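You operate a simulated robot arm through the tools that you are given. There is no shell and no other tool. Be economical: measure what you need, move in short steps, check, and stop when the job is done.

The job below is to be done with a simulated robot arm. You get a single attempt, and the scene is never put back.

Task
Water-test the discharge pipe and clamp the repair sleeve over the seam that drips.
Fine: free the sleeve cam first; the seam stands dry under water; test water tap shut at the end, nothing spilt. Where these are worked on the way, their far stop is far enough and under half their travel is too little: sleeve cam, test water tap.

Only the result counts: the job must be done as asked and must still hold three seconds after the hand-in. Knocking over, shifting, dropping, spilling or breaking anything else fails it.

Robot
A 6-joint arm with a two-finger parallel gripper, fixed in place. Base frame: the origin is at the foot of the arm, x ahead of it, y to its left, z up. Units: m, degrees, N and s.
With the tool pointing down near the work surface it reaches from about 0.32 to 0.82 m from the base axis. Its first joint turns from -166.0 to 166.0 degrees. Payload 3.91 kg.
The TCP is the grasp point between the finger pads, 0.03 m short of the fingertips. In the tool frame z runs along the fingers and y along their closing line. Largest opening 0.11 m; finger width 0.02, thickness 0.01; the body of the gripper, 0.048 by 0.112 m, starts 0.055 m behind the TCP.
Orientation is that of the tool frame in the base frame, as [roll, pitch, yaw] about the fixed x, y, z axes, in that order (R = Rz(yaw) Ry(pitch) Rx(roll)). With the fingers straight down and closing along the base's y, the tool's x points along the base's -x, its y along +y and its z along -z.

Tools
- The arm moves only by the tool nudge_tool. Its arguments are lists of equal length, an entry for each row: "rot": the turn, a rotation vector about the tool's x, y, z in units of 8 degrees (1.0 is 8 degrees), a list of three; "translation": the shift along the tool's x, y, z in units of 50 mm (1.0 is 50 mm), a list of three; "jaw": the finger opening in m, from 0 to 0.11. In form: {"rot": [[ax, ay, az], ...], "translation": [[tx, ty, tz], ...], "jaw": [jaw, ...]}. A call has 1 to 8 rows; each row shifts and turns the commanded pose from where the row before left it, along the tool's axes as they then stand. A call with a number of a shift or a turn outside -1 to 1 is refused whole. Rows are played at 5 a second. More than 0.05 m and 8.6 degrees between two rows, or a gripper value outside its range, and nothing of the call is played. Where a pose cannot be reached the arm comes as near as it can. A force on the tool above 50 N (or 10 N above the force at the start of the call, whichever is more), or a blocked arm, ends the call early, and 0.2 s more pass. The fingers move at their own pace (about 0.045 m/s each) and stop on an object; they squeeze with about 30 N. The grip force told is the motor's: it shows also when the fingers shut on nothing. Time passes only in rows, and 0.2 s behind the last, so rows that do not move let the fingers close. The reply holds the time, the measured pose of the TCP, the force on the tool along the base axes, the opening and the grip force, in the units named above and with some noise, with the torque about the TCP (base axes, N m) and any sound that the robot's microphone picked up.
- Cameras (640 x 400 px; columns grow to the right, rows downward): "scene" is fixed at [0.4001, 0.4822, 1.8214]; the picture's right is [-0.98, 0.19, 0.00], its down [0.11, 0.59, -0.80] and it looks along [-0.15, -0.79, -0.60] (base axes); focal length 339 px, centre (320, 200). "wrist" rides on the gripper at [0.077, 0.007, -0.114] in the tool frame; the picture's right is [-0.09, 1.00, 0.00], its down [-0.80, -0.07, -0.59] and it looks along [-0.59, -0.05, 0.80] (tool axes); focal length 270 px, centre (320, 200). There is no depth. A picture from a camera that has moved, and an enlarged one, comes with that camera's place and axes in the base frame and with its lens. The place of the scene camera against the robot may be out by one fixed shift of up to 0.025 m in any direction.
- snapshot(camera): a new picture of that camera. No time passes.
- slide_trunk(by): slides the trunk up (or, below 0, down) by that many m; the arm rides with it, the base frame stays. It gives what a move gives, with no picture.
- enlarge(camera, box): a new picture of the part [left, top, right, bottom] of that camera's present view, enlarged. No time passes.
- hand_in(): hands the job in; it is judged then, once.

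Go step by step. Nothing tells you positions but the pictures and the camera data: compare them with the known pose of the tool, close in by small moves and look again before you grip or let go. The budget is 120 turns and 76 pictures, counting those below and the enlarged ones. Unless the task says otherwise, let go and move clear before handing in, and close with one line.

The tools are called after ">>>" as name(argument=value, ...) on one line, values as JSON. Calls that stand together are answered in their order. nudge_tool: Moves the arm, as the interface text tells. Its arguments: {"type":"object","properties":{"rot":{"type":"array","items":{"type":"array","items":{"type":"number"}}},"translation":{"type":"array","items":{"type":"array","items":{"type":"number"}}},"jaw":{"type":"array","items":{"type":"number"}}},"required":["rot","translation","jaw"]} The other tools are called the same way: slide_trunk (by) slides the trunk up or down; snapshot (camera) takes a picture; enlarge (camera, box) takes an enlarged picture of a part of a camera's view; hand_in () hands the job in.

At the start:

```text
clock: 0.0
tool_pos: [0.313, -0.2954, 1.3838]
ee_rot: [180.0, 0.0, -179.9]
wrist_force: [0.1, 0.3, 0.1]
moment: [-0.01, 0.01, 0.01]
width: 0.11
gripper_force: 0.0
trunk travel left (down, up): [-0.575, 0.035]
```

scene: 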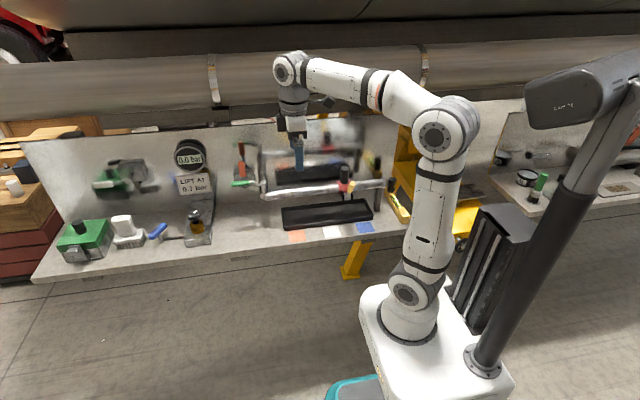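
wrist: 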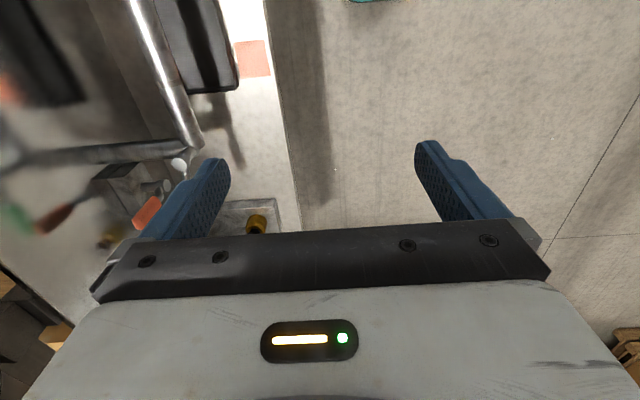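

The bench carries a pipe with a sleeve, a tap and a gauge; I'll look closer before moving.

>>> enlarge(camera="scene", box=[220, 110, 420, 245])

>>> enlarge(camera="scene", box=[30, 120, 270, 280])

```text
2.96 times, centred on (320, 178) of scene
camera zoom: at [0.4001, 0.4822, 1.8214], right [-0.98, 0.19, 0.0], down [0.11, 0.59, -0.8], along [-0.15, -0.79, -0.6], focal length 1005 px, centre (320, 267)
```

zoom: 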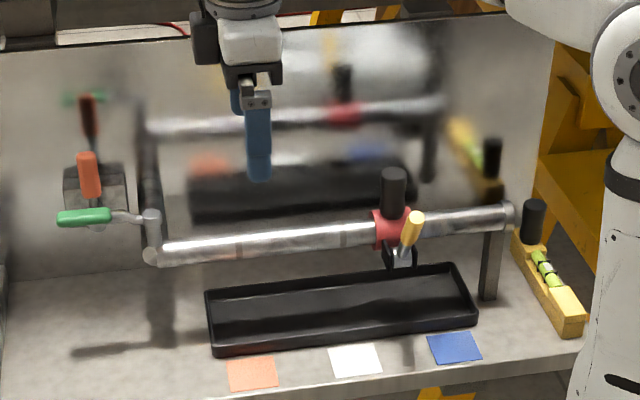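

```text
2.50 times, centred on (150, 200) of scene
camera zoom: at [0.4001, 0.4822, 1.8214], right [-0.98, 0.19, 0.0], down [0.11, 0.59, -0.8], along [-0.15, -0.79, -0.6], focal length 848 px, centre (745, 200)
```

zoom: 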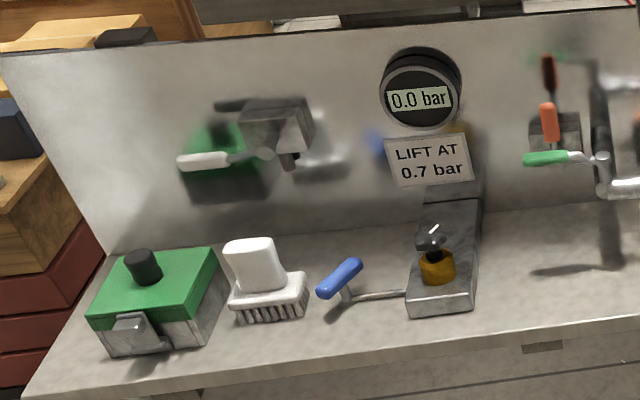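

The pipe runs along x at about y=-0.51, z=1.12, with the red sleeve near x=0.12, and the green tap handle at its left end. I'll turn the tool so the wrist camera looks at the bench.

>>> nudge_tool(rot=[[0, 0, 1], [0, 0, 1], [0, 0, 1], [0, 0, 1], [0, 0, 1], [0, 0, 1], [0, 0, 1], [0, 0, 1]], translation=[[0, 0, 0], [0, 0, 0], [0, 0, 0], [0, 0, 0], [0, 0, 0], [0, 0, 0], [0, 0, 0], [0, 0, 0]], jaw=[0.11, 0.11, 0.11, 0.11, 0.11, 0.11, 0.11, 0.11])

>>> nudge_tool(rot=[[0, 0, 1], [0, 0, 1], [0, 0, 1], [0, 0, 0.25], [0, 0, 0], [0, 0, 0]], translation=[[0, 0, 0], [0, 0, 0], [0, 0, 0], [0, 0, 0], [0, -0.8, 0], [0, -0.8, 0]], jaw=[0.11, 0.11, 0.11, 0.11, 0.11, 0.11])

>>> snapshot(camera="wrist")

```text
clock: 1.8
tool_pos: [0.3122, -0.2955, 1.3849]
ee_rot: [-180.0, 0.0, 115.9]
wrist_force: [-0.5, 0.0, -0.4]
moment: [0.02, -0.01, 0.02]
width: 0.1099
gripper_force: 0.0
trunk travel left (down, up): [-0.575, 0.035]
```

```text
clock: 3.2
tool_pos: [0.2307, -0.2939, 1.3829]
ee_rot: [179.9, 0.1, 90.0]
wrist_force: [0.3, -0.6, 1.0]
moment: [0.03, -0.01, -0.02]
width: 0.1098
gripper_force: 0.1
trunk travel left (down, up): [-0.575, 0.035]
```

```text
71 pictures are left
camera wrist: at [0.2369, -0.2173, 1.4967], right [1.0, -0.09, 0.0], down [-0.07, -0.8, 0.59], along [-0.05, -0.59, -0.8], focal length 270 px, centre (320, 200)
```

wrist: 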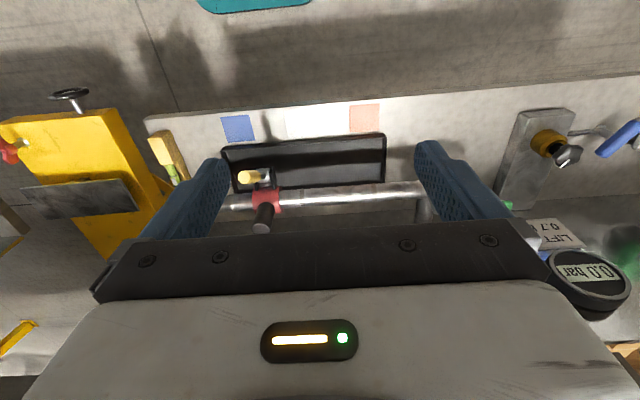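

The camera sees the pipe, tray and sleeve well; enlarging.

>>> enlarge(camera="wrist", box=[200, 95, 440, 245])

```text
2.67 times, centred on (320, 170) of wrist
camera zoom: at [0.2369, -0.2173, 1.4967], right [1.0, -0.09, 0.0], down [-0.07, -0.8, 0.59], along [-0.05, -0.59, -0.8], focal length 721 px, centre (320, 280)
```

zoom: 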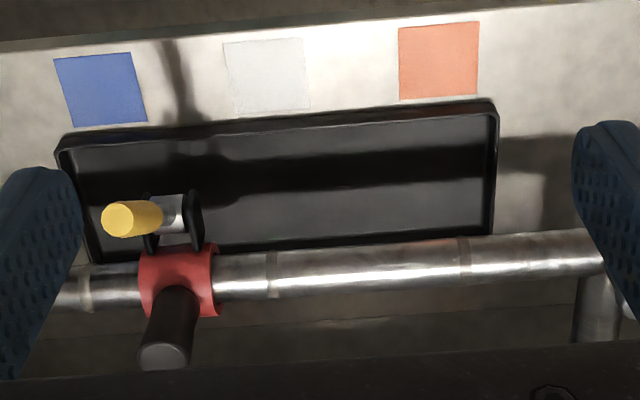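

Three seams line up with the blue, white and orange patches. I'll move above the sleeve for a closer look at the cam lever.

>>> nudge_tool(rot=[[0, 0, 0], [0, 0, 0], [0, 0, 0]], translation=[[-0.8, -0.6, 0.3], [-0.8, -0.6, 0.3], [-0.9, -0.6, 0.3]], jaw=[0.11, 0.11, 0.11])

>>> snapshot(camera="wrist")

>>> enlarge(camera="scene", box=[310, 150, 390, 200])

```text
refused: row 1 steps farther than a row can; nothing moved
```

```text
69 pictures are left
camera wrist: at [0.2369, -0.2173, 1.4967], right [1.0, -0.09, 0.0], down [-0.07, -0.8, 0.59], along [-0.05, -0.59, -0.8], focal length 270 px, centre (320, 200)
```

wrist: 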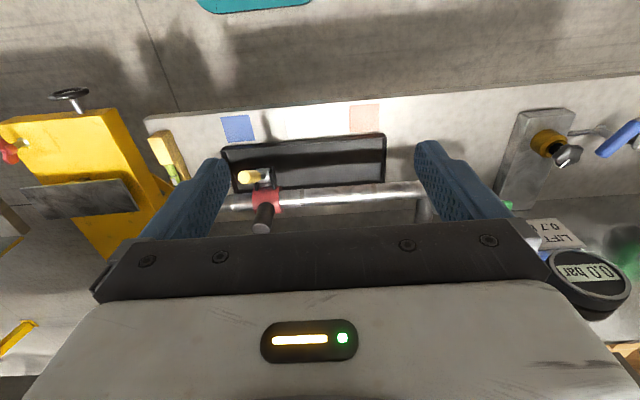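

```text
8.00 times, centred on (350, 175) of scene
camera zoom: at [0.4001, 0.4822, 1.8214], right [-0.98, 0.19, 0.0], down [0.11, 0.59, -0.8], along [-0.15, -0.79, -0.6], focal length 2713 px, centre (80, 400)
```

zoom: 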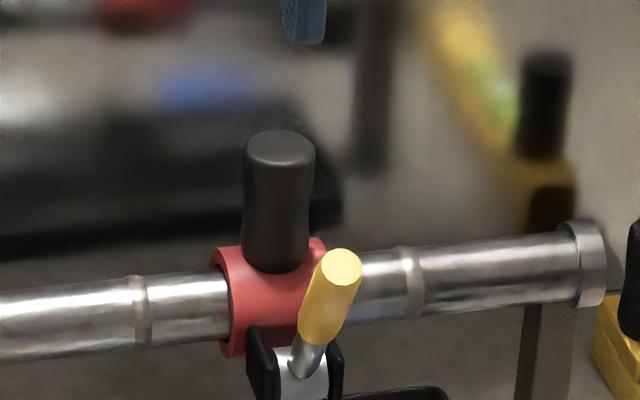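

A row's total step must be within 50 mm; repeating with shorter rows.

>>> nudge_tool(rot=[[0, 0, 0], [0, 0, 0], [0, 0, 0], [0, 0, 0]], translation=[[-0.63, -0.45, 0.25], [-0.63, -0.45, 0.25], [-0.63, -0.45, 0.25], [-0.63, -0.45, 0.25]], jaw=[0.11, 0.11, 0.11, 0.11])

>>> enlarge(camera="wrist", box=[190, 60, 450, 240])

```text
clock: 4.2
tool_pos: [0.1406, -0.4225, 1.3307]
ee_rot: [179.9, 0.0, 90.0]
wrist_force: [-0.1, 0.5, -0.2]
moment: [0.02, -0.01, 0.04]
width: 0.1099
gripper_force: 0.1
trunk travel left (down, up): [-0.575, 0.035]
```

```text
2.22 times, centred on (320, 150) of wrist
camera zoom: at [0.1472, -0.3462, 1.4444], right [1.0, -0.09, 0.0], down [-0.07, -0.8, 0.59], along [-0.05, -0.59, -0.8], focal length 601 px, centre (320, 311)
```

zoom: 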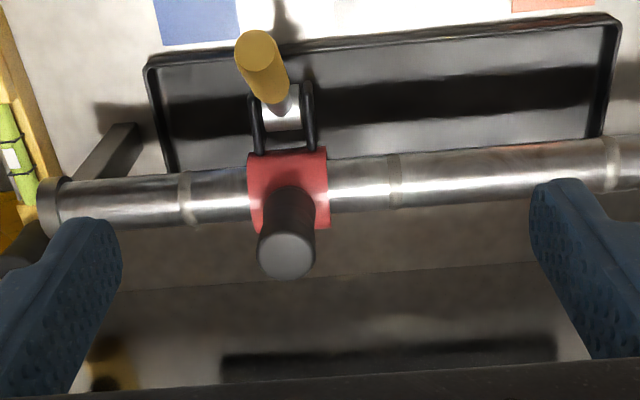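

The cam lever's yellow handle stands up at about (0.115,-0.405,1.17), pivoting about x. I'll come over it with fingers closing along x and check.

>>> nudge_tool(rot=[[0, 0, 0], [0, 0, 0], [0, 0, 0]], translation=[[0.21, -0.51, 0], [0, 0, 0.9], [0, 0, 0.9]], jaw=[0.08, 0.07, 0.07])

>>> snapshot(camera="wrist")

>>> enlarge(camera="scene", box=[300, 120, 400, 200])

```text
clock: 5.0
tool_pos: [0.1186, -0.4107, 1.2445]
ee_rot: [179.9, -0.1, 90.0]
wrist_force: [0.0, -0.3, -0.7]
moment: [0.02, 0.0, -0.02]
width: 0.0699
gripper_force: 0.1
trunk travel left (down, up): [-0.575, 0.035]
```

```text
66 pictures are left
camera wrist: at [0.1246, -0.3341, 1.3571], right [1.0, -0.09, 0.0], down [-0.07, -0.8, 0.59], along [-0.05, -0.59, -0.8], focal length 270 px, centre (320, 200)
```

wrist: 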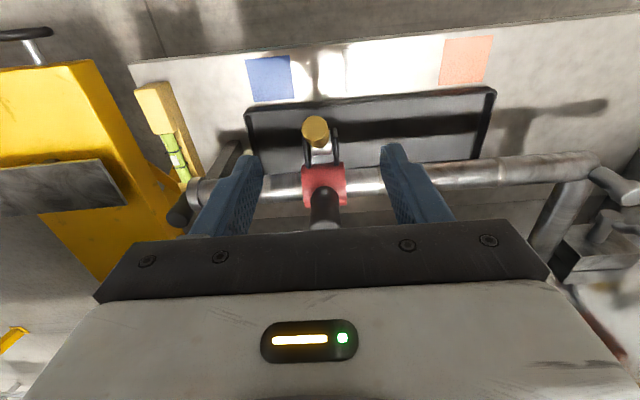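

```text
5.00 times, centred on (350, 160) of scene
camera zoom: at [0.4001, 0.4822, 1.8214], right [-0.98, 0.19, 0.0], down [0.11, 0.59, -0.8], along [-0.15, -0.79, -0.6], focal length 1696 px, centre (170, 400)
```

zoom: 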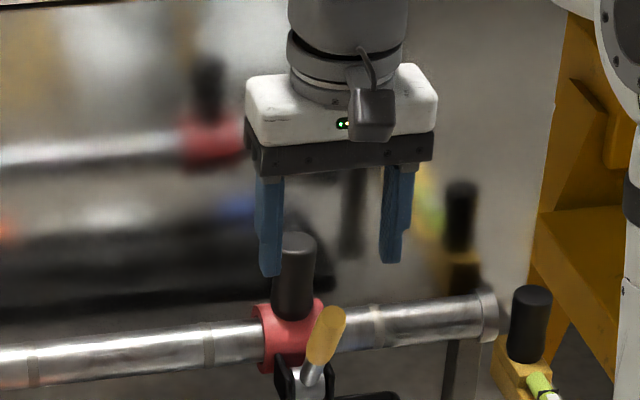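

Handle tip confirmed near (0.115,-0.404,1.179). Descending onto it and closing.

>>> nudge_tool(rot=[[0, 0, 0], [0, 0, 0], [0, 0, 0], [0, 0, 0], [0, 0, 0]], translation=[[0, -0.07, 0.85], [0, 0, 0.85], [0, 0, 0], [0, 0, 0], [0, 0, 0]], jaw=[0.07, 0.07, 0.0, 0.0, 0.0])

>>> snapshot(camera="wrist")

```text
clock: 6.2
tool_pos: [0.1148, -0.408, 1.1565]
ee_rot: [179.9, 0.0, 90.1]
wrist_force: [15.7, -0.3, -1.8]
moment: [0.04, -0.17, 0.1]
width: 0.0247
gripper_force: 27.0
trunk travel left (down, up): [-0.575, 0.035]
```

```text
64 pictures are left
camera wrist: at [0.1211, -0.3322, 1.271], right [1.0, -0.09, 0.0], down [-0.07, -0.8, 0.59], along [-0.05, -0.59, -0.8], focal length 270 px, centre (320, 200)
```

wrist: 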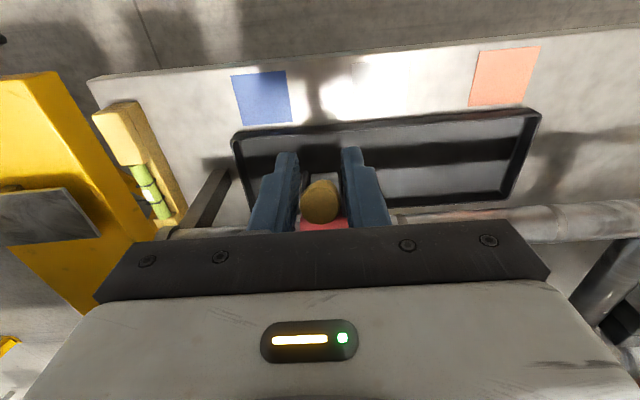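

Gripped (25 mm). Relieving the side force, then pulling the lever outward a little to feel it.

>>> nudge_tool(rot=[[0, 0, 0], [0, 0, 0], [0, 0, 0]], translation=[[0, 0.06, 0], [0.17, 0, 0.1], [0, 0, 0]], jaw=[0, 0, 0])

```text
clock: 7.0
tool_pos: [0.1158, -0.4041, 1.1537]
ee_rot: [180.0, 0.2, 89.9]
wrist_force: [-6.2, -13.7, 4.4]
moment: [-1.16, 0.01, -0.06]
width: 0.0245
gripper_force: 45.2
trunk travel left (down, up): [-0.575, 0.035]
```

It moved 4 mm with 14 N resistance; continuing a bit.

>>> nudge_tool(rot=[[0, 0, 0], [0, 0, 0], [0, 0, 0]], translation=[[0.17, -0.01, 0.1], [0.17, 0, 0.1], [0, 0, 0]], jaw=[0, 0, 0])

```text
clock: 7.8
tool_pos: [0.1166, -0.3864, 1.143]
ee_rot: [-180.0, -0.2, 89.9]
wrist_force: [-2.7, -20.1, -4.7]
moment: [-0.86, -0.04, 0.01]
width: 0.0242
gripper_force: 44.6
trunk travel left (down, up): [-0.575, 0.035]
```

The lever is turning outward and down. Following the arc.

>>> nudge_tool(rot=[[0, 0, 0], [0, 0, 0], [0, 0, 0], [0, 0, 0]], translation=[[0.14, 0, 0.17], [0.12, 0, 0.2], [0.12, 0, 0.25], [0, 0, 0]], jaw=[0, 0, 0, 0])

>>> snapshot(camera="wrist")

>>> enlarge(camera="scene", box=[300, 140, 400, 220])

```text
clock: 8.8
tool_pos: [0.1155, -0.3641, 1.1151]
ee_rot: [-180.0, 0.0, 90.0]
wrist_force: [2.2, 2.8, 14.3]
moment: [-1.18, -0.02, 0.07]
width: 0.0237
gripper_force: 45.6
trunk travel left (down, up): [-0.575, 0.035]
```

```text
63 pictures are left
camera wrist: at [0.1218, -0.2868, 1.2288], right [1.0, -0.09, 0.0], down [-0.07, -0.8, 0.59], along [-0.05, -0.59, -0.8], focal length 270 px, centre (320, 200)
```

wrist: 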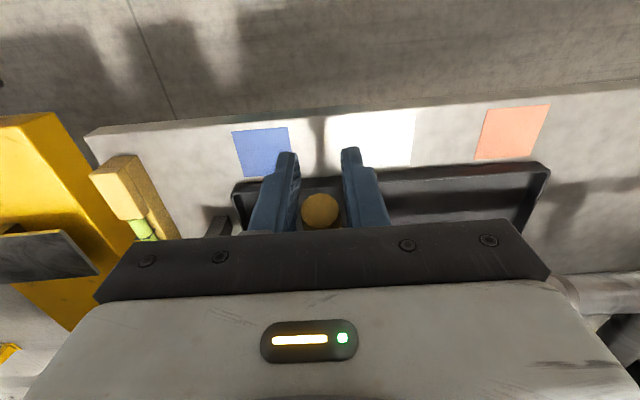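

```text
5.00 times, centred on (350, 180) of scene
camera zoom: at [0.4001, 0.4822, 1.8214], right [-0.98, 0.19, 0.0], down [0.11, 0.59, -0.8], along [-0.15, -0.79, -0.6], focal length 1696 px, centre (170, 300)
```

zoom: 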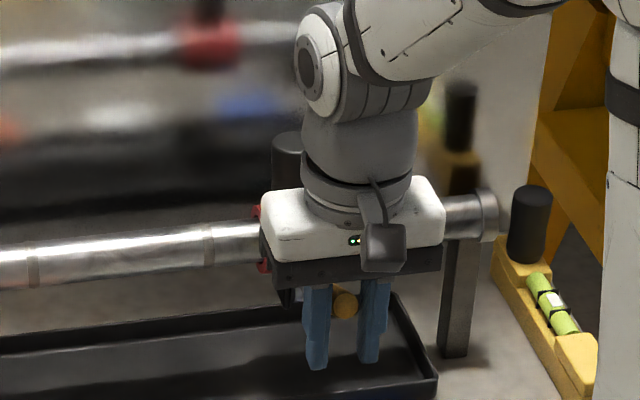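

Bench is about z=0.94, so there is room; continuing the arc down toward horizontal.

>>> nudge_tool(rot=[[0, 0, 0], [0, 0, 0], [0, 0, 0], [0, 0, 0]], translation=[[0.1, 0, 0.22], [0.08, 0, 0.25], [0.04, 0, 0.28], [0, 0, 0]], jaw=[0, 0, 0, 0])

```text
clock: 9.8
tool_pos: [0.1149, -0.3512, 1.0778]
ee_rot: [-179.9, -0.1, 90.0]
wrist_force: [-0.1, 15.6, 10.4]
moment: [-1.15, -0.05, -0.06]
width: 0.0236
gripper_force: 45.0
trunk travel left (down, up): [-0.575, 0.035]
```

Still turning, near horizontal now. Going on in small steps to find the stop.

>>> nudge_tool(rot=[[0, 0, 0], [0, 0, 0], [0, 0, 0]], translation=[[0.08, 0, 0.22], [0.02, 0, 0.25], [0, 0, 0]], jaw=[0, 0, 0])

```text
clock: 10.7
tool_pos: [0.1139, -0.3388, 1.0509]
ee_rot: [-179.8, -1.1, 90.0]
wrist_force: [2.0, 22.2, 7.7]
moment: [-0.72, 0.03, 0.1]
width: 0.0002
gripper_force: 37.8
trunk travel left (down, up): [-0.575, 0.035]
stopped in row 3: the force on the tool passed its limit at 53 N (the readings are from after the stop); the commanded pose is now the measured one
```

The fingers slipped off the handle, likely at its stop. Lifting off and looking.

>>> nudge_tool(rot=[[0, 0, 0], [0, 0, 0], [0, 0, 0], [0, 0, 0], [0, 0, 0]], translation=[[0.6, 0, 0], [0, 0, -0.9], [0, 0, -0.9], [0, 0, -0.9], [-0.8, 0, -0.5]], jaw=[0, 0, 0.05, 0.06, 0.07])

>>> snapshot(camera="wrist")

>>> enlarge(camera="scene", box=[300, 150, 400, 230])

```text
clock: 11.9
tool_pos: [0.1149, -0.3573, 1.2098]
ee_rot: [-180.0, -0.9, 90.0]
wrist_force: [-0.5, 0.4, 0.1]
moment: [0.03, -0.03, 0.04]
width: 0.0661
gripper_force: 0.1
trunk travel left (down, up): [-0.575, 0.035]
```

```text
61 pictures are left
camera wrist: at [0.1217, -0.2829, 1.325], right [1.0, -0.09, 0.0], down [-0.07, -0.81, 0.58], along [-0.05, -0.58, -0.81], focal length 270 px, centre (320, 200)
```

wrist: 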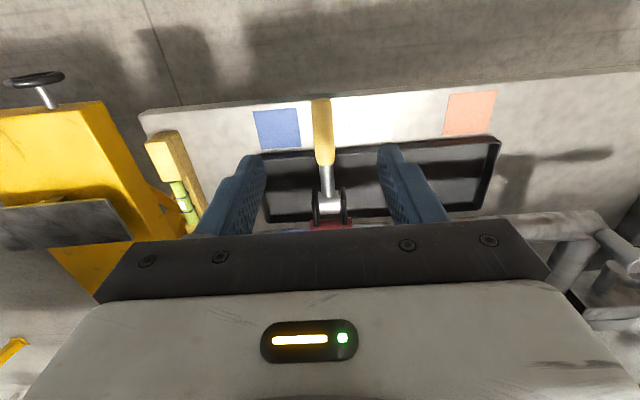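

```text
5.00 times, centred on (350, 190) of scene
camera zoom: at [0.4001, 0.4822, 1.8214], right [-0.98, 0.19, 0.0], down [0.11, 0.59, -0.8], along [-0.15, -0.79, -0.6], focal length 1696 px, centre (170, 250)
```

zoom: 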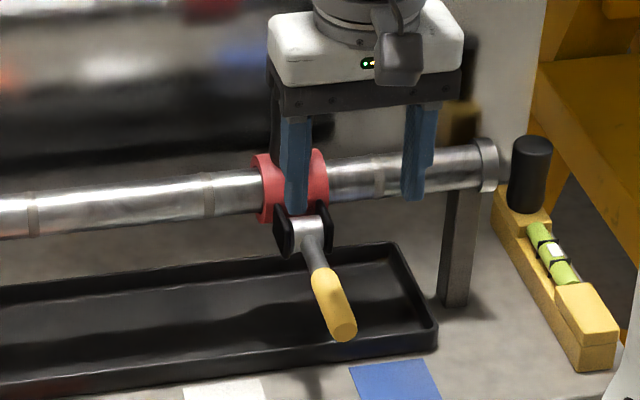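

The lever is now near horizontal. I'll press it from above with closed fingers to check it's against its stop.

>>> nudge_tool(rot=[[0, 0, 0], [0, 0, 0], [0, 0, 0], [0, 0, 0], [0, 0, 0], [0, 0, 0], [0, 0, 0]], translation=[[0, 0, 0], [0, 0, 0], [0, 0, 0], [0, 0, 0.8], [0, 0, 0.6], [0, 0, 0.2], [0, 0, 0.1]], jaw=[0, 0, 0, 0, 0, 0, 0])

```text
clock: 13.5
tool_pos: [0.116, -0.3534, 1.1258]
ee_rot: [-179.9, -0.9, 90.0]
wrist_force: [0.0, -0.4, -0.9]
moment: [0.01, -0.02, -0.02]
width: 0.0
gripper_force: 29.6
trunk travel left (down, up): [-0.575, 0.035]
```

>>> nudge_tool(rot=[[0, 0, 0], [0, 0, 0], [0, 0, 0], [0, 0, 0], [0, 0, 0], [0, 0, 0]], translation=[[0, 0, 0.15], [0, 0, 0.15], [0, 0, 0.15], [0, 0, 0.15], [0, 0, 0.15], [0, 0, 0]], jaw=[0, 0, 0, 0, 0, 0])

```text
clock: 14.1
tool_pos: [0.1154, -0.3545, 1.12]
ee_rot: [180.0, 0.0, 90.0]
wrist_force: [-0.9, 13.5, 38.7]
moment: [0.05, -0.04, 0.03]
width: 0.0
gripper_force: 29.3
trunk travel left (down, up): [-0.575, 0.035]
stopped in row 3: the force on the tool passed its limit at 63 N (the readings are from after the stop); the commanded pose is now the measured one
```

60 N doesn't move it: that's the stop, so the cam is free. Now to look at the taps at the left end of the pipe.

>>> nudge_tool(rot=[[0, 0, 0], [0, 0, 0], [0, 0, 0], [0, 0, 0], [0, 0, 0], [0, 0, 0], [0, 0, 0], [0, 0, 0]], translation=[[0, 0, -0.95], [0, 0, -0.95], [0, 0, -0.95], [0, 0, -0.95], [0, 0.95, 0], [0, 0.95, 0], [0, 0.95, 0], [0, 0.95, 0]], jaw=[0, 0.05, 0.11, 0.11, 0.11, 0.11, 0.11, 0.11])

>>> nudge_tool(rot=[[0, 0, 0], [0, 0, 0], [0, 0, 0], [0, 0, 0]], translation=[[0, 0.9, 0], [0, 0.9, 0], [0, 0.8, 0], [-0.9, 0, 0]], jaw=[0.11, 0.11, 0.11, 0.11])

>>> snapshot(camera="wrist")

>>> enlarge(camera="scene", box=[210, 125, 310, 205])

```text
clock: 15.9
tool_pos: [0.3091, -0.3577, 1.3073]
ee_rot: [-179.9, -0.4, 90.1]
wrist_force: [-0.1, 0.0, -0.1]
moment: [0.02, -0.01, 0.0]
width: 0.11
gripper_force: 0.0
trunk travel left (down, up): [-0.575, 0.035]
```

```text
clock: 16.9
tool_pos: [0.4345, -0.4051, 1.3051]
ee_rot: [-180.0, -0.5, 90.0]
wrist_force: [0.3, 0.6, 1.1]
moment: [0.0, 0.0, 0.03]
width: 0.1097
gripper_force: 0.1
trunk travel left (down, up): [-0.575, 0.035]
```

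```text
59 pictures are left
camera wrist: at [0.4405, -0.3293, 1.4194], right [1.0, -0.09, 0.0], down [-0.07, -0.81, 0.59], along [-0.05, -0.59, -0.81], focal length 270 px, centre (320, 200)
```

wrist: 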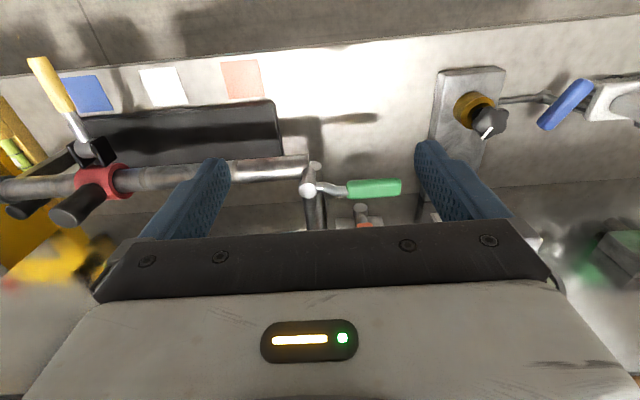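

```text
5.00 times, centred on (260, 165) of scene
camera zoom: at [0.4001, 0.4822, 1.8214], right [-0.98, 0.19, 0.0], down [0.11, 0.59, -0.8], along [-0.15, -0.79, -0.6], focal length 1696 px, centre (620, 375)
```

zoom: 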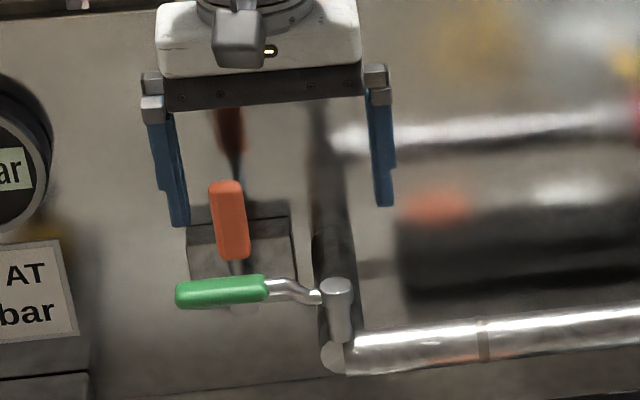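

The green lever sits on a vertical stem at the pipe's supply end (about (0.41,-0.51)), handle toward +x. Enlarging to see the surroundings before working it.

>>> enlarge(camera="wrist", box=[260, 130, 460, 250])

```text
3.20 times, centred on (360, 190) of wrist
camera zoom: at [0.4405, -0.3293, 1.4194], right [1.0, -0.09, 0.0], down [-0.07, -0.81, 0.59], along [-0.05, -0.59, -0.81], focal length 865 px, centre (192, 232)
```

zoom: 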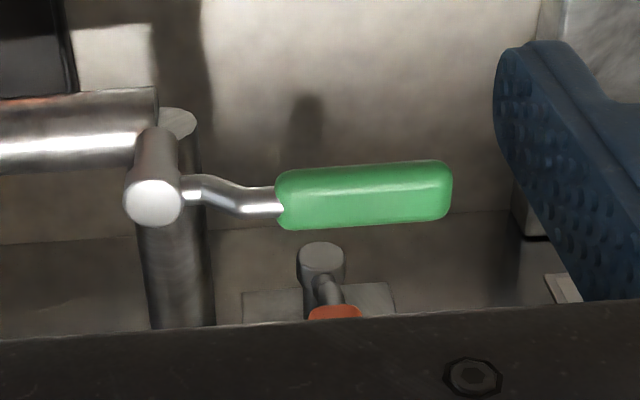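

An orange lever stands on a separate valve close behind (~y=-0.61). I'll turn the tool to grip the green handle across y, following it as it turns.

>>> nudge_tool(rot=[[0, 0, 1], [0, 0, 1], [0, 0, 1], [0, 0, 1], [0, 0, 1], [0, 0, 1], [0, 0, 1], [0, 0, 1]], translation=[[0, 0, 0], [0, 0, 0], [0, 0, 0], [0, 0, 0], [0, 0, 0], [0, 0, 0], [0, 0, 0], [0, 0, 0]], jaw=[0.11, 0.11, 0.11, 0.11, 0.11, 0.11, 0.11, 0.11])

>>> nudge_tool(rot=[[0, 0, 1], [0, 0, 1], [0, 0, 1], [0, 0, 0.25], [0, 0, 0], [0, 0, 0], [0, 0, 0]], translation=[[0, 0, 0], [0, 0, 0], [0, 0, 0], [0, 0, 0], [0.7, 0.7, 0], [0.7, 0.7, 0], [0, 0.5, 0]], jaw=[0.11, 0.1, 0.09, 0.08, 0.07, 0.07, 0.07])

>>> snapshot(camera="wrist")

>>> enlarge(camera="scene", box=[210, 125, 310, 205])

```text
clock: 18.7
tool_pos: [0.435, -0.4035, 1.3065]
ee_rot: [-179.7, -0.1, 25.9]
wrist_force: [0.5, -0.8, 0.8]
moment: [0.01, -0.03, 0.0]
width: 0.11
gripper_force: 0.0
trunk travel left (down, up): [-0.575, 0.035]
```

```text
clock: 20.3
tool_pos: [0.5041, -0.5002, 1.3049]
ee_rot: [-179.6, 0.1, -0.1]
wrist_force: [-0.7, -0.5, 0.6]
moment: [0.02, -0.02, -0.01]
width: 0.0701
gripper_force: 0.0
trunk travel left (down, up): [-0.575, 0.035]
```

```text
56 pictures are left
camera wrist: at [0.5807, -0.5075, 1.4188], right [-0.09, -1.0, -0.01], down [-0.8, 0.07, 0.6], along [-0.59, 0.06, -0.8], focal length 270 px, centre (320, 200)
```

wrist: 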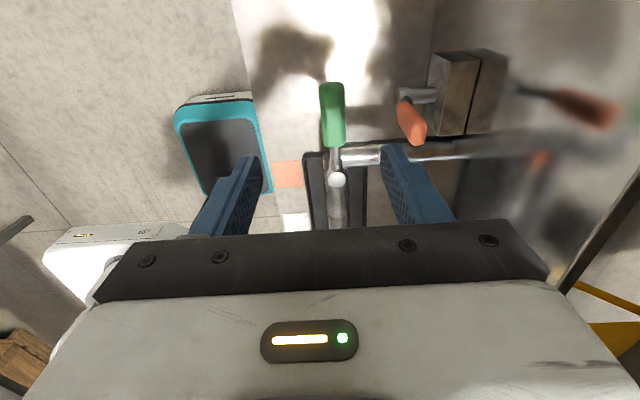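

```text
5.00 times, centred on (260, 165) of scene
camera zoom: at [0.4001, 0.4822, 1.8214], right [-0.98, 0.19, 0.0], down [0.11, 0.59, -0.8], along [-0.15, -0.79, -0.6], focal length 1696 px, centre (620, 375)
```

zoom: 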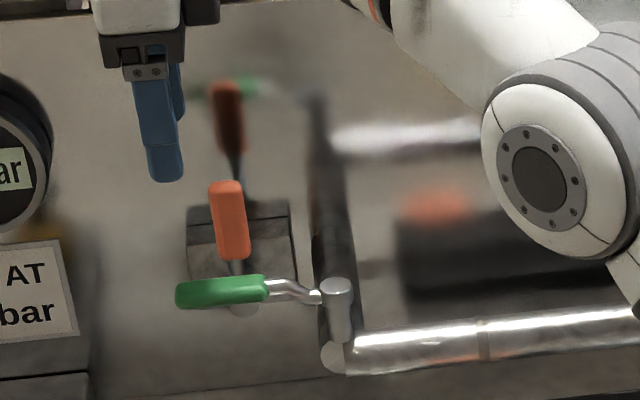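

Green handle centre is near (0.4875,-0.509,1.15), orange lever top about (0.483,-0.576,1.21). Descending with narrow opening near the green handle's end.

>>> nudge_tool(rot=[[0, 0, 0], [0, 0, 0], [0, 0, 0], [0, 0, 0]], translation=[[0.12, 0.18, 0], [0, 0, 0.9], [0, 0, 0.9], [0, 0, 0.4]], jaw=[0.05, 0.05, 0.05, 0.05])

>>> snapshot(camera="wrist")

>>> enlarge(camera="scene", box=[210, 125, 310, 205])

```text
clock: 21.3
tool_pos: [0.5111, -0.5075, 1.1926]
ee_rot: [-179.6, 0.1, -0.1]
wrist_force: [0.3, 0.0, -0.3]
moment: [-0.01, -0.02, 0.03]
width: 0.05
gripper_force: 0.1
trunk travel left (down, up): [-0.575, 0.035]
```

```text
54 pictures are left
camera wrist: at [0.5875, -0.5156, 1.3059], right [-0.09, -1.0, -0.01], down [-0.8, 0.07, 0.6], along [-0.59, 0.06, -0.8], focal length 270 px, centre (320, 200)
```

wrist: 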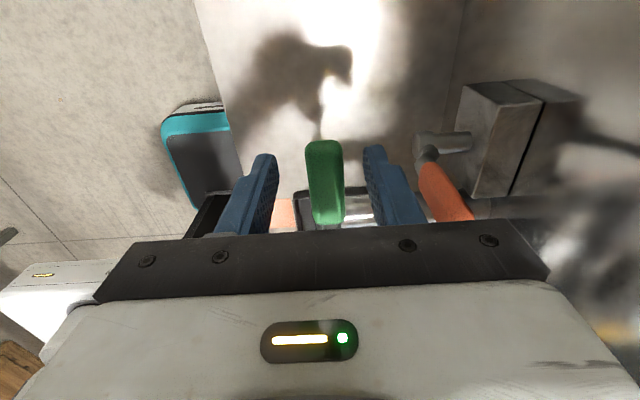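

```text
5.00 times, centred on (260, 165) of scene
camera zoom: at [0.4001, 0.4822, 1.8214], right [-0.98, 0.19, 0.0], down [0.11, 0.59, -0.8], along [-0.15, -0.79, -0.6], focal length 1696 px, centre (620, 375)
```

zoom: 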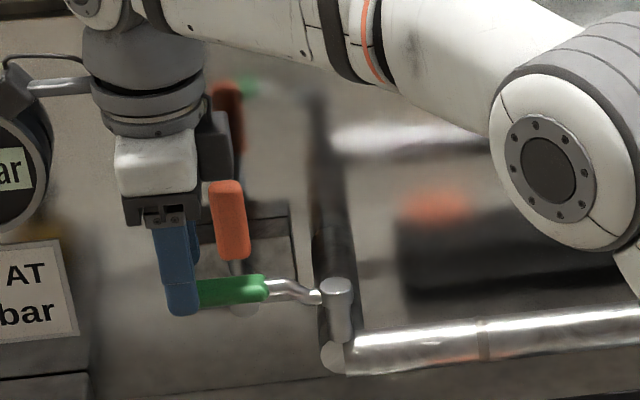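

Well centred. Down 27 mm and close on the green handle.

>>> nudge_tool(rot=[[0, 0, 0], [0, 0, 0], [0, 0, 0], [0, 0, 0]], translation=[[0, 0.03, 0.3], [0, 0, 0.25], [0, 0, 0], [0, 0, 0]], jaw=[0.05, 0.05, 0, 0])

```text
clock: 22.3
tool_pos: [0.5113, -0.5087, 1.1664]
ee_rot: [-179.6, 0.0, 0.1]
wrist_force: [-0.8, 0.0, -0.2]
moment: [-0.06, -0.14, 0.02]
width: 0.022
gripper_force: 25.4
trunk travel left (down, up): [-0.575, 0.035]
```

Gripped. Testing a 8° turn toward the front (+y), following the arc around the stem.

>>> nudge_tool(rot=[[0, 0, -1], [0, 0, 0]], translation=[[-0.019, -0.278, 0], [0, 0, 0]], jaw=[0, 0])

```text
clock: 22.9
tool_pos: [0.5116, -0.4943, 1.1667]
ee_rot: [-179.5, 0.0, 8.1]
wrist_force: [-1.5, -2.7, -4.5]
moment: [-0.07, -0.03, 0.13]
width: 0.0213
gripper_force: 44.9
trunk travel left (down, up): [-0.575, 0.035]
```

It turns freely that way. Continuing.

>>> nudge_tool(rot=[[0, 0, -1], [0, 0, -1], [0, 0, -1], [0, 0, -1], [0, 0, -1], [0, 0, 0]], translation=[[-0.019, -0.278, 0], [-0.019, -0.278, 0], [-0.019, -0.278, 0], [-0.019, -0.278, 0], [-0.019, -0.278, 0], [0, 0, 0]], jaw=[0, 0, 0, 0, 0, 0])

```text
clock: 24.3
tool_pos: [0.4781, -0.4347, 1.1667]
ee_rot: [-179.8, -0.3, 48.1]
wrist_force: [-9.5, -7.5, -9.1]
moment: [-0.66, 0.57, -0.1]
width: 0.0211
gripper_force: 45.0
trunk travel left (down, up): [-0.575, 0.035]
```

>>> nudge_tool(rot=[[0, 0, -1], [0, 0, -1], [0, 0, -1], [0, 0, -1], [0, 0, -1], [0, 0, 0]], translation=[[-0.015, -0.278, 0], [-0.019, -0.278, 0], [-0.019, -0.278, 0], [-0.019, -0.278, 0], [-0.019, -0.278, 0], [0, 0, 0]], jaw=[0, 0, 0, 0, 0, 0])

>>> snapshot(camera="wrist")

>>> snapshot(camera="scene")

```text
clock: 25.7
tool_pos: [0.4163, -0.4076, 1.1669]
ee_rot: [-179.9, -0.6, 88.1]
wrist_force: [-1.0, 3.1, -27.1]
moment: [0.63, -0.06, 0.0]
width: 0.0213
gripper_force: 45.4
trunk travel left (down, up): [-0.575, 0.035]
```

```text
52 pictures are left
camera wrist: at [0.4247, -0.3327, 1.2818], right [0.99, -0.12, 0.0], down [-0.1, -0.8, 0.59], along [-0.07, -0.58, -0.81], focal length 270 px, centre (320, 200)
```

wrist: 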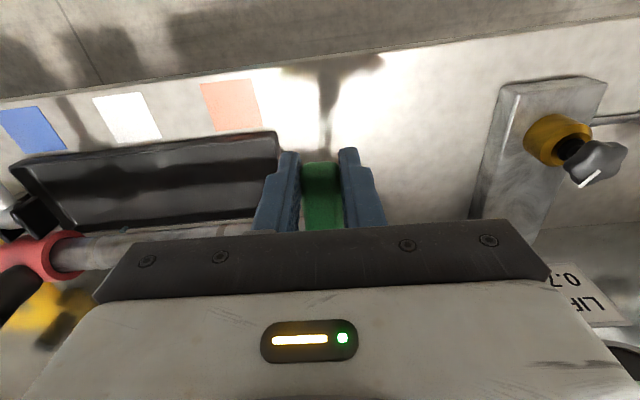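

```text
51 pictures are left
```

scene: 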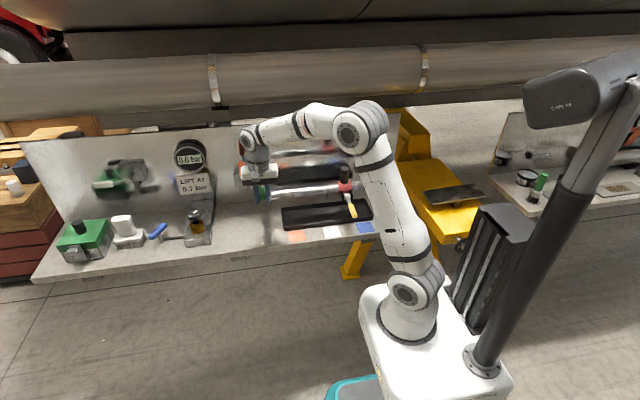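

Handle is at about 88°. Checking for the stop with a bit more turn, then looking at the seams.

>>> nudge_tool(rot=[[0, 0, -0.7], [0, 0, 0]], translation=[[0, -0.2, 0], [0, 0, 0]], jaw=[0, 0])

>>> enlarge(camera="scene", box=[250, 160, 390, 245])

```text
clock: 26.3
tool_pos: [0.4086, -0.4067, 1.1684]
ee_rot: [-179.9, -0.5, 93.7]
wrist_force: [14.1, 5.8, -27.9]
moment: [0.68, -0.18, -0.16]
width: 0.0216
gripper_force: 44.8
trunk travel left (down, up): [-0.575, 0.035]
```

```text
4.57 times, centred on (320, 202) of scene
camera zoom: at [0.4001, 0.4822, 1.8214], right [-0.98, 0.19, 0.0], down [0.11, 0.59, -0.8], along [-0.15, -0.79, -0.6], focal length 1550 px, centre (320, 189)
```

zoom: 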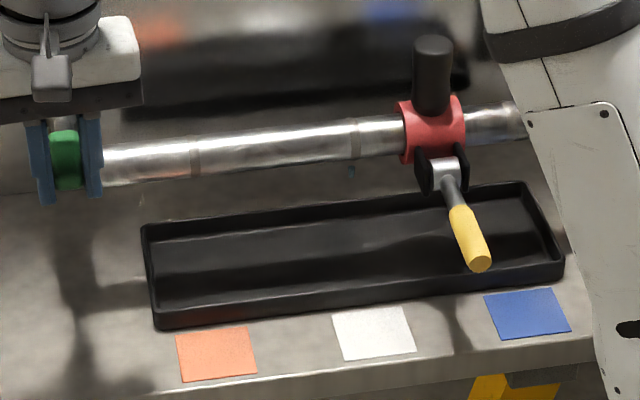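

The stop is reached (~90°). A small drop seems to hang below the white seam; looking again after a moment.

>>> nudge_tool(rot=[[0, 0, 0.3], [0, 0, 0], [0, 0, 0]], translation=[[0, 0.1, 0], [0, 0, 0], [0, 0, 0]], jaw=[0, 0, 0])

>>> enlarge(camera="scene", box=[270, 170, 380, 230])

>>> enlarge(camera="wrist", box=[0, 90, 290, 260])

```text
clock: 27.1
tool_pos: [0.4108, -0.4099, 1.1683]
ee_rot: [-179.9, -0.4, 91.3]
wrist_force: [-5.4, 0.1, -22.7]
moment: [-0.18, 0.08, -0.36]
width: 0.0214
gripper_force: 44.6
trunk travel left (down, up): [-0.575, 0.035]
```

```text
5.82 times, centred on (325, 200) of scene
camera zoom: at [0.4001, 0.4822, 1.8214], right [-0.98, 0.19, 0.0], down [0.11, 0.59, -0.8], along [-0.15, -0.79, -0.6], focal length 1973 px, centre (291, 200)
```

zoom: 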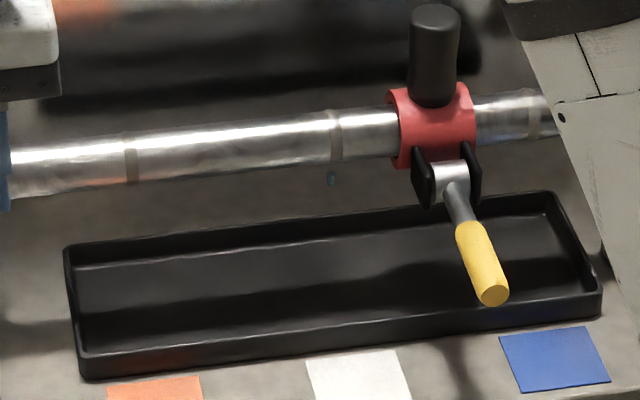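

```text
2.21 times, centred on (145, 175) of wrist
camera zoom: at [0.4156, -0.3319, 1.2832], right [1.0, -0.07, 0.0], down [-0.05, -0.81, 0.59], along [-0.04, -0.59, -0.81], focal length 596 px, centre (706, 255)
```

zoom: 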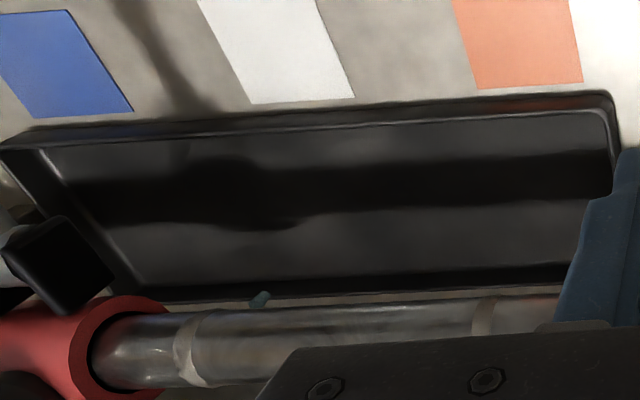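

The white seam drips (seen twice). I'll leave the water on for the check, release the tap handle and go to the sleeve's black knob at about (0.117,-0.503).

>>> nudge_tool(rot=[[0, 0, 0], [0, 0, 0], [0, 0, 0], [0, 0, 0], [0, 0, 0.16], [0, 0, 0]], translation=[[0, 0, 0], [0, 0, 0], [0, 0, -0.9], [0, 0, -0.9], [0, 0, -0.9], [0, 0, 0]], jaw=[0.05, 0.05, 0.06, 0.07, 0.08, 0.08])

>>> nudge_tool(rot=[[0, 0, 0], [0, 0, 0], [0, 0, 0], [0, 0, 0], [0, 0, 0], [0, 0, 0], [0, 0, 0]], translation=[[0, -0.95, 0], [0, -0.95, 0], [0, -0.95, 0], [0, -0.95, 0], [0, -0.95, 0], [-0.6, -0.75, 0], [-0.6, -0.4, 0]], jaw=[0.08, 0.08, 0.08, 0.08, 0.08, 0.08, 0.08])

>>> snapshot(camera="wrist")

>>> enlarge(camera="scene", box=[230, 130, 390, 230])

```text
clock: 28.5
tool_pos: [0.4105, -0.4085, 1.3038]
ee_rot: [179.9, -0.5, 89.9]
wrist_force: [0.3, 0.1, 0.5]
moment: [0.0, 0.0, 0.0]
width: 0.0797
gripper_force: 0.0
trunk travel left (down, up): [-0.575, 0.035]
```

```text
clock: 30.1
tool_pos: [0.114, -0.4672, 1.3027]
ee_rot: [179.9, -0.5, 89.9]
wrist_force: [0.3, -0.1, -0.7]
moment: [0.0, -0.02, -0.01]
width: 0.08
gripper_force: 0.2
trunk travel left (down, up): [-0.575, 0.035]
```

```text
47 pictures are left
camera wrist: at [0.1206, -0.392, 1.4186], right [1.0, -0.09, 0.0], down [-0.07, -0.81, 0.59], along [-0.05, -0.59, -0.81], focal length 270 px, centre (320, 200)
```

wrist: 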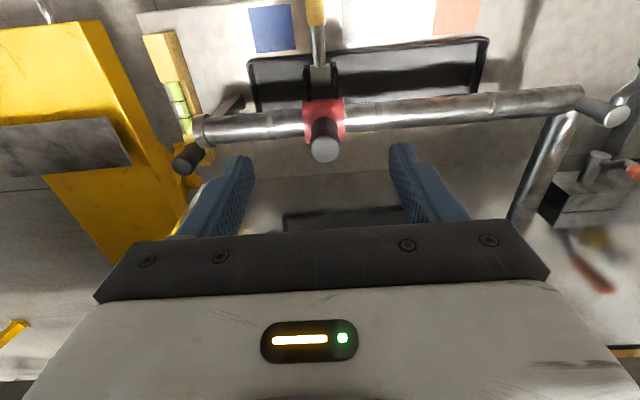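

```text
4.00 times, centred on (310, 180) of scene
camera zoom: at [0.4001, 0.4822, 1.8214], right [-0.98, 0.19, 0.0], down [0.11, 0.59, -0.8], along [-0.15, -0.79, -0.6], focal length 1357 px, centre (360, 280)
```

zoom: 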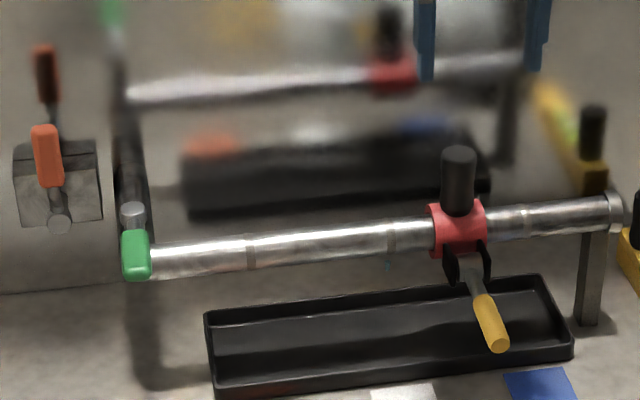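

Green tap is open, drop still at the white seam. Moving over the knob and descending to grip it.

>>> nudge_tool(rot=[[0, 0, 0], [0, 0, 0], [0, 0, 0], [0, 0, 0], [0, 0, 0], [0, 0, 0], [0, 0, 0], [0, 0, 0]], translation=[[-0.86, 0.02, 0], [0, 0, 0.9], [0, 0, 0.9], [0, 0, 0.7], [0, 0, 0.25], [0, 0, 0], [0, 0, 0], [0, 0, 0]], jaw=[0.08, 0.07, 0.07, 0.07, 0.07, 0, 0, 0])

>>> snapshot(camera="wrist")

```text
clock: 31.9
tool_pos: [0.1148, -0.5094, 1.1655]
ee_rot: [180.0, -0.4, 89.9]
wrist_force: [0.2, 0.7, -3.9]
moment: [-0.28, -0.49, 0.05]
width: 0.0317
gripper_force: 33.4
trunk travel left (down, up): [-0.575, 0.035]
```

```text
45 pictures are left
camera wrist: at [0.1219, -0.434, 1.28], right [1.0, -0.09, 0.0], down [-0.07, -0.81, 0.59], along [-0.05, -0.59, -0.81], focal length 270 px, centre (320, 200)
```

wrist: 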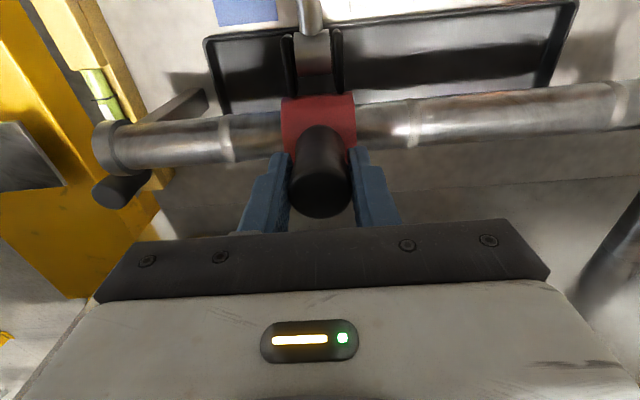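

Knob gripped (32 mm). Sliding the sleeve +x in small steps.

>>> nudge_tool(rot=[[0, 0, 0], [0, 0, 0], [0, 0, 0]], translation=[[0, 0.2, 0], [0, 0.2, 0], [0, 0, 0]], jaw=[0, 0, 0])

```text
clock: 32.7
tool_pos: [0.1363, -0.5095, 1.1656]
ee_rot: [180.0, -0.3, 89.9]
wrist_force: [-1.8, -3.3, 8.7]
moment: [1.24, -0.57, 0.09]
width: 0.0314
gripper_force: 45.0
trunk travel left (down, up): [-0.575, 0.035]
```

Sliding freely with little force, so the cam is indeed free. Continuing to about x=0.172.

>>> nudge_tool(rot=[[0, 0, 0], [0, 0, 0], [0, 0, 0], [0, 0, 0]], translation=[[0, 0.25, 0], [0, 0.25, 0], [0, 0.25, 0], [0, 0, 0]], jaw=[0, 0, 0, 0])

>>> snapshot(camera="wrist")

>>> enlarge(camera="scene", box=[260, 150, 400, 235])

```text
clock: 33.7
tool_pos: [0.1758, -0.5095, 1.166]
ee_rot: [180.0, -0.3, 89.9]
wrist_force: [0.4, -6.0, 9.0]
moment: [-1.33, 0.6, 0.01]
width: 0.0315
gripper_force: 45.2
trunk travel left (down, up): [-0.575, 0.035]
```

```text
44 pictures are left
camera wrist: at [0.1814, -0.4336, 1.2797], right [1.0, -0.09, 0.0], down [-0.07, -0.8, 0.59], along [-0.05, -0.59, -0.81], focal length 270 px, centre (320, 200)
```

wrist: 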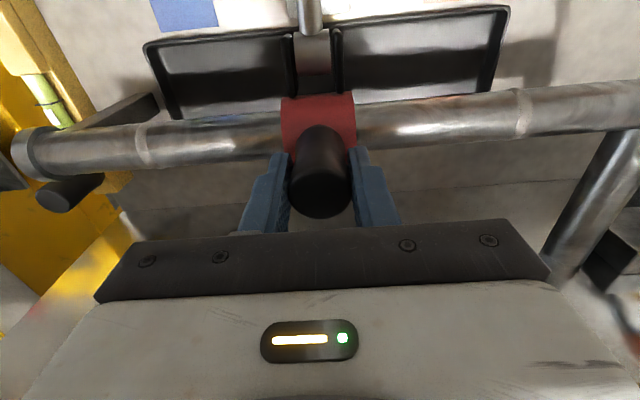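

```text
4.57 times, centred on (330, 192) of scene
camera zoom: at [0.4001, 0.4822, 1.8214], right [-0.98, 0.19, 0.0], down [0.11, 0.59, -0.8], along [-0.15, -0.79, -0.6], focal length 1550 px, centre (274, 234)
```

zoom: 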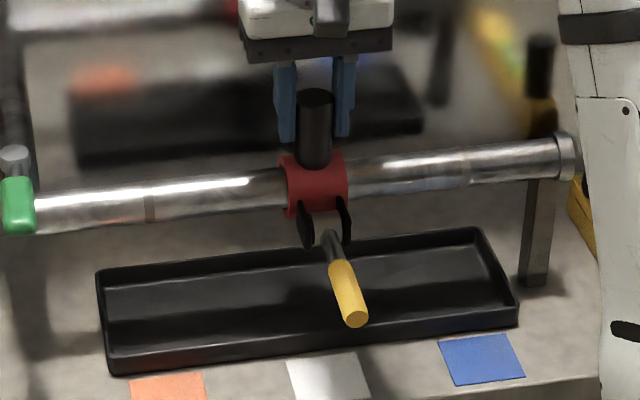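

Sleeve covers the white seam, about 3 mm short of centred. A small nudge and then release the knob.

>>> nudge_tool(rot=[[0, 0, 0], [0, 0, 0], [0, 0, 0], [0, 0, 0], [0, 0, 0], [0, 0, 0], [0, 0, 0], [0, 0, 0]], translation=[[0, 0.06, 0], [0, 0, 0], [0, 0, 0], [0, 0, 0], [0, 0, -0.9], [0, 0, -0.9], [0.8, 0, -0.5], [0.8, 0, 0]], jaw=[0, 0, 0.08, 0.08, 0.08, 0.08, 0.08, 0.08])

>>> snapshot(camera="wrist")

>>> enlarge(camera="scene", box=[260, 150, 400, 235])

```text
clock: 35.5
tool_pos: [0.1791, -0.4274, 1.2781]
ee_rot: [180.0, -0.2, 90.0]
wrist_force: [-0.4, 0.8, -1.3]
moment: [-0.03, -0.02, 0.03]
width: 0.0799
gripper_force: 0.1
trunk travel left (down, up): [-0.575, 0.035]
```

```text
42 pictures are left
camera wrist: at [0.1857, -0.3522, 1.3932], right [1.0, -0.09, 0.0], down [-0.07, -0.8, 0.59], along [-0.05, -0.59, -0.81], focal length 270 px, centre (320, 200)
```

wrist: 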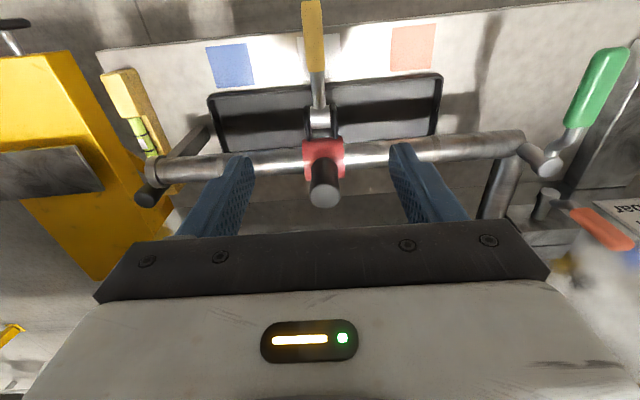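

```text
4.57 times, centred on (330, 192) of scene
camera zoom: at [0.4001, 0.4822, 1.8214], right [-0.98, 0.19, 0.0], down [0.11, 0.59, -0.8], along [-0.15, -0.79, -0.6], focal length 1550 px, centre (274, 234)
```

zoom: 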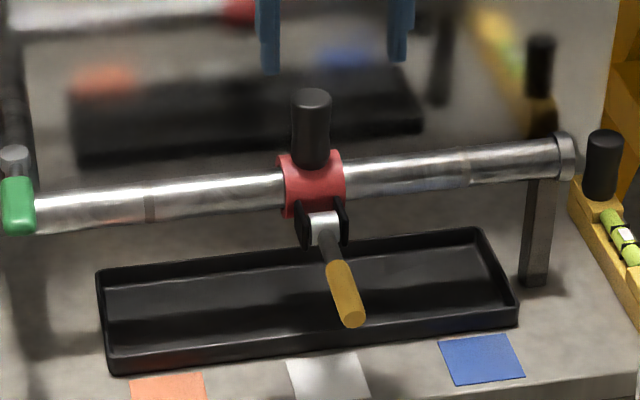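

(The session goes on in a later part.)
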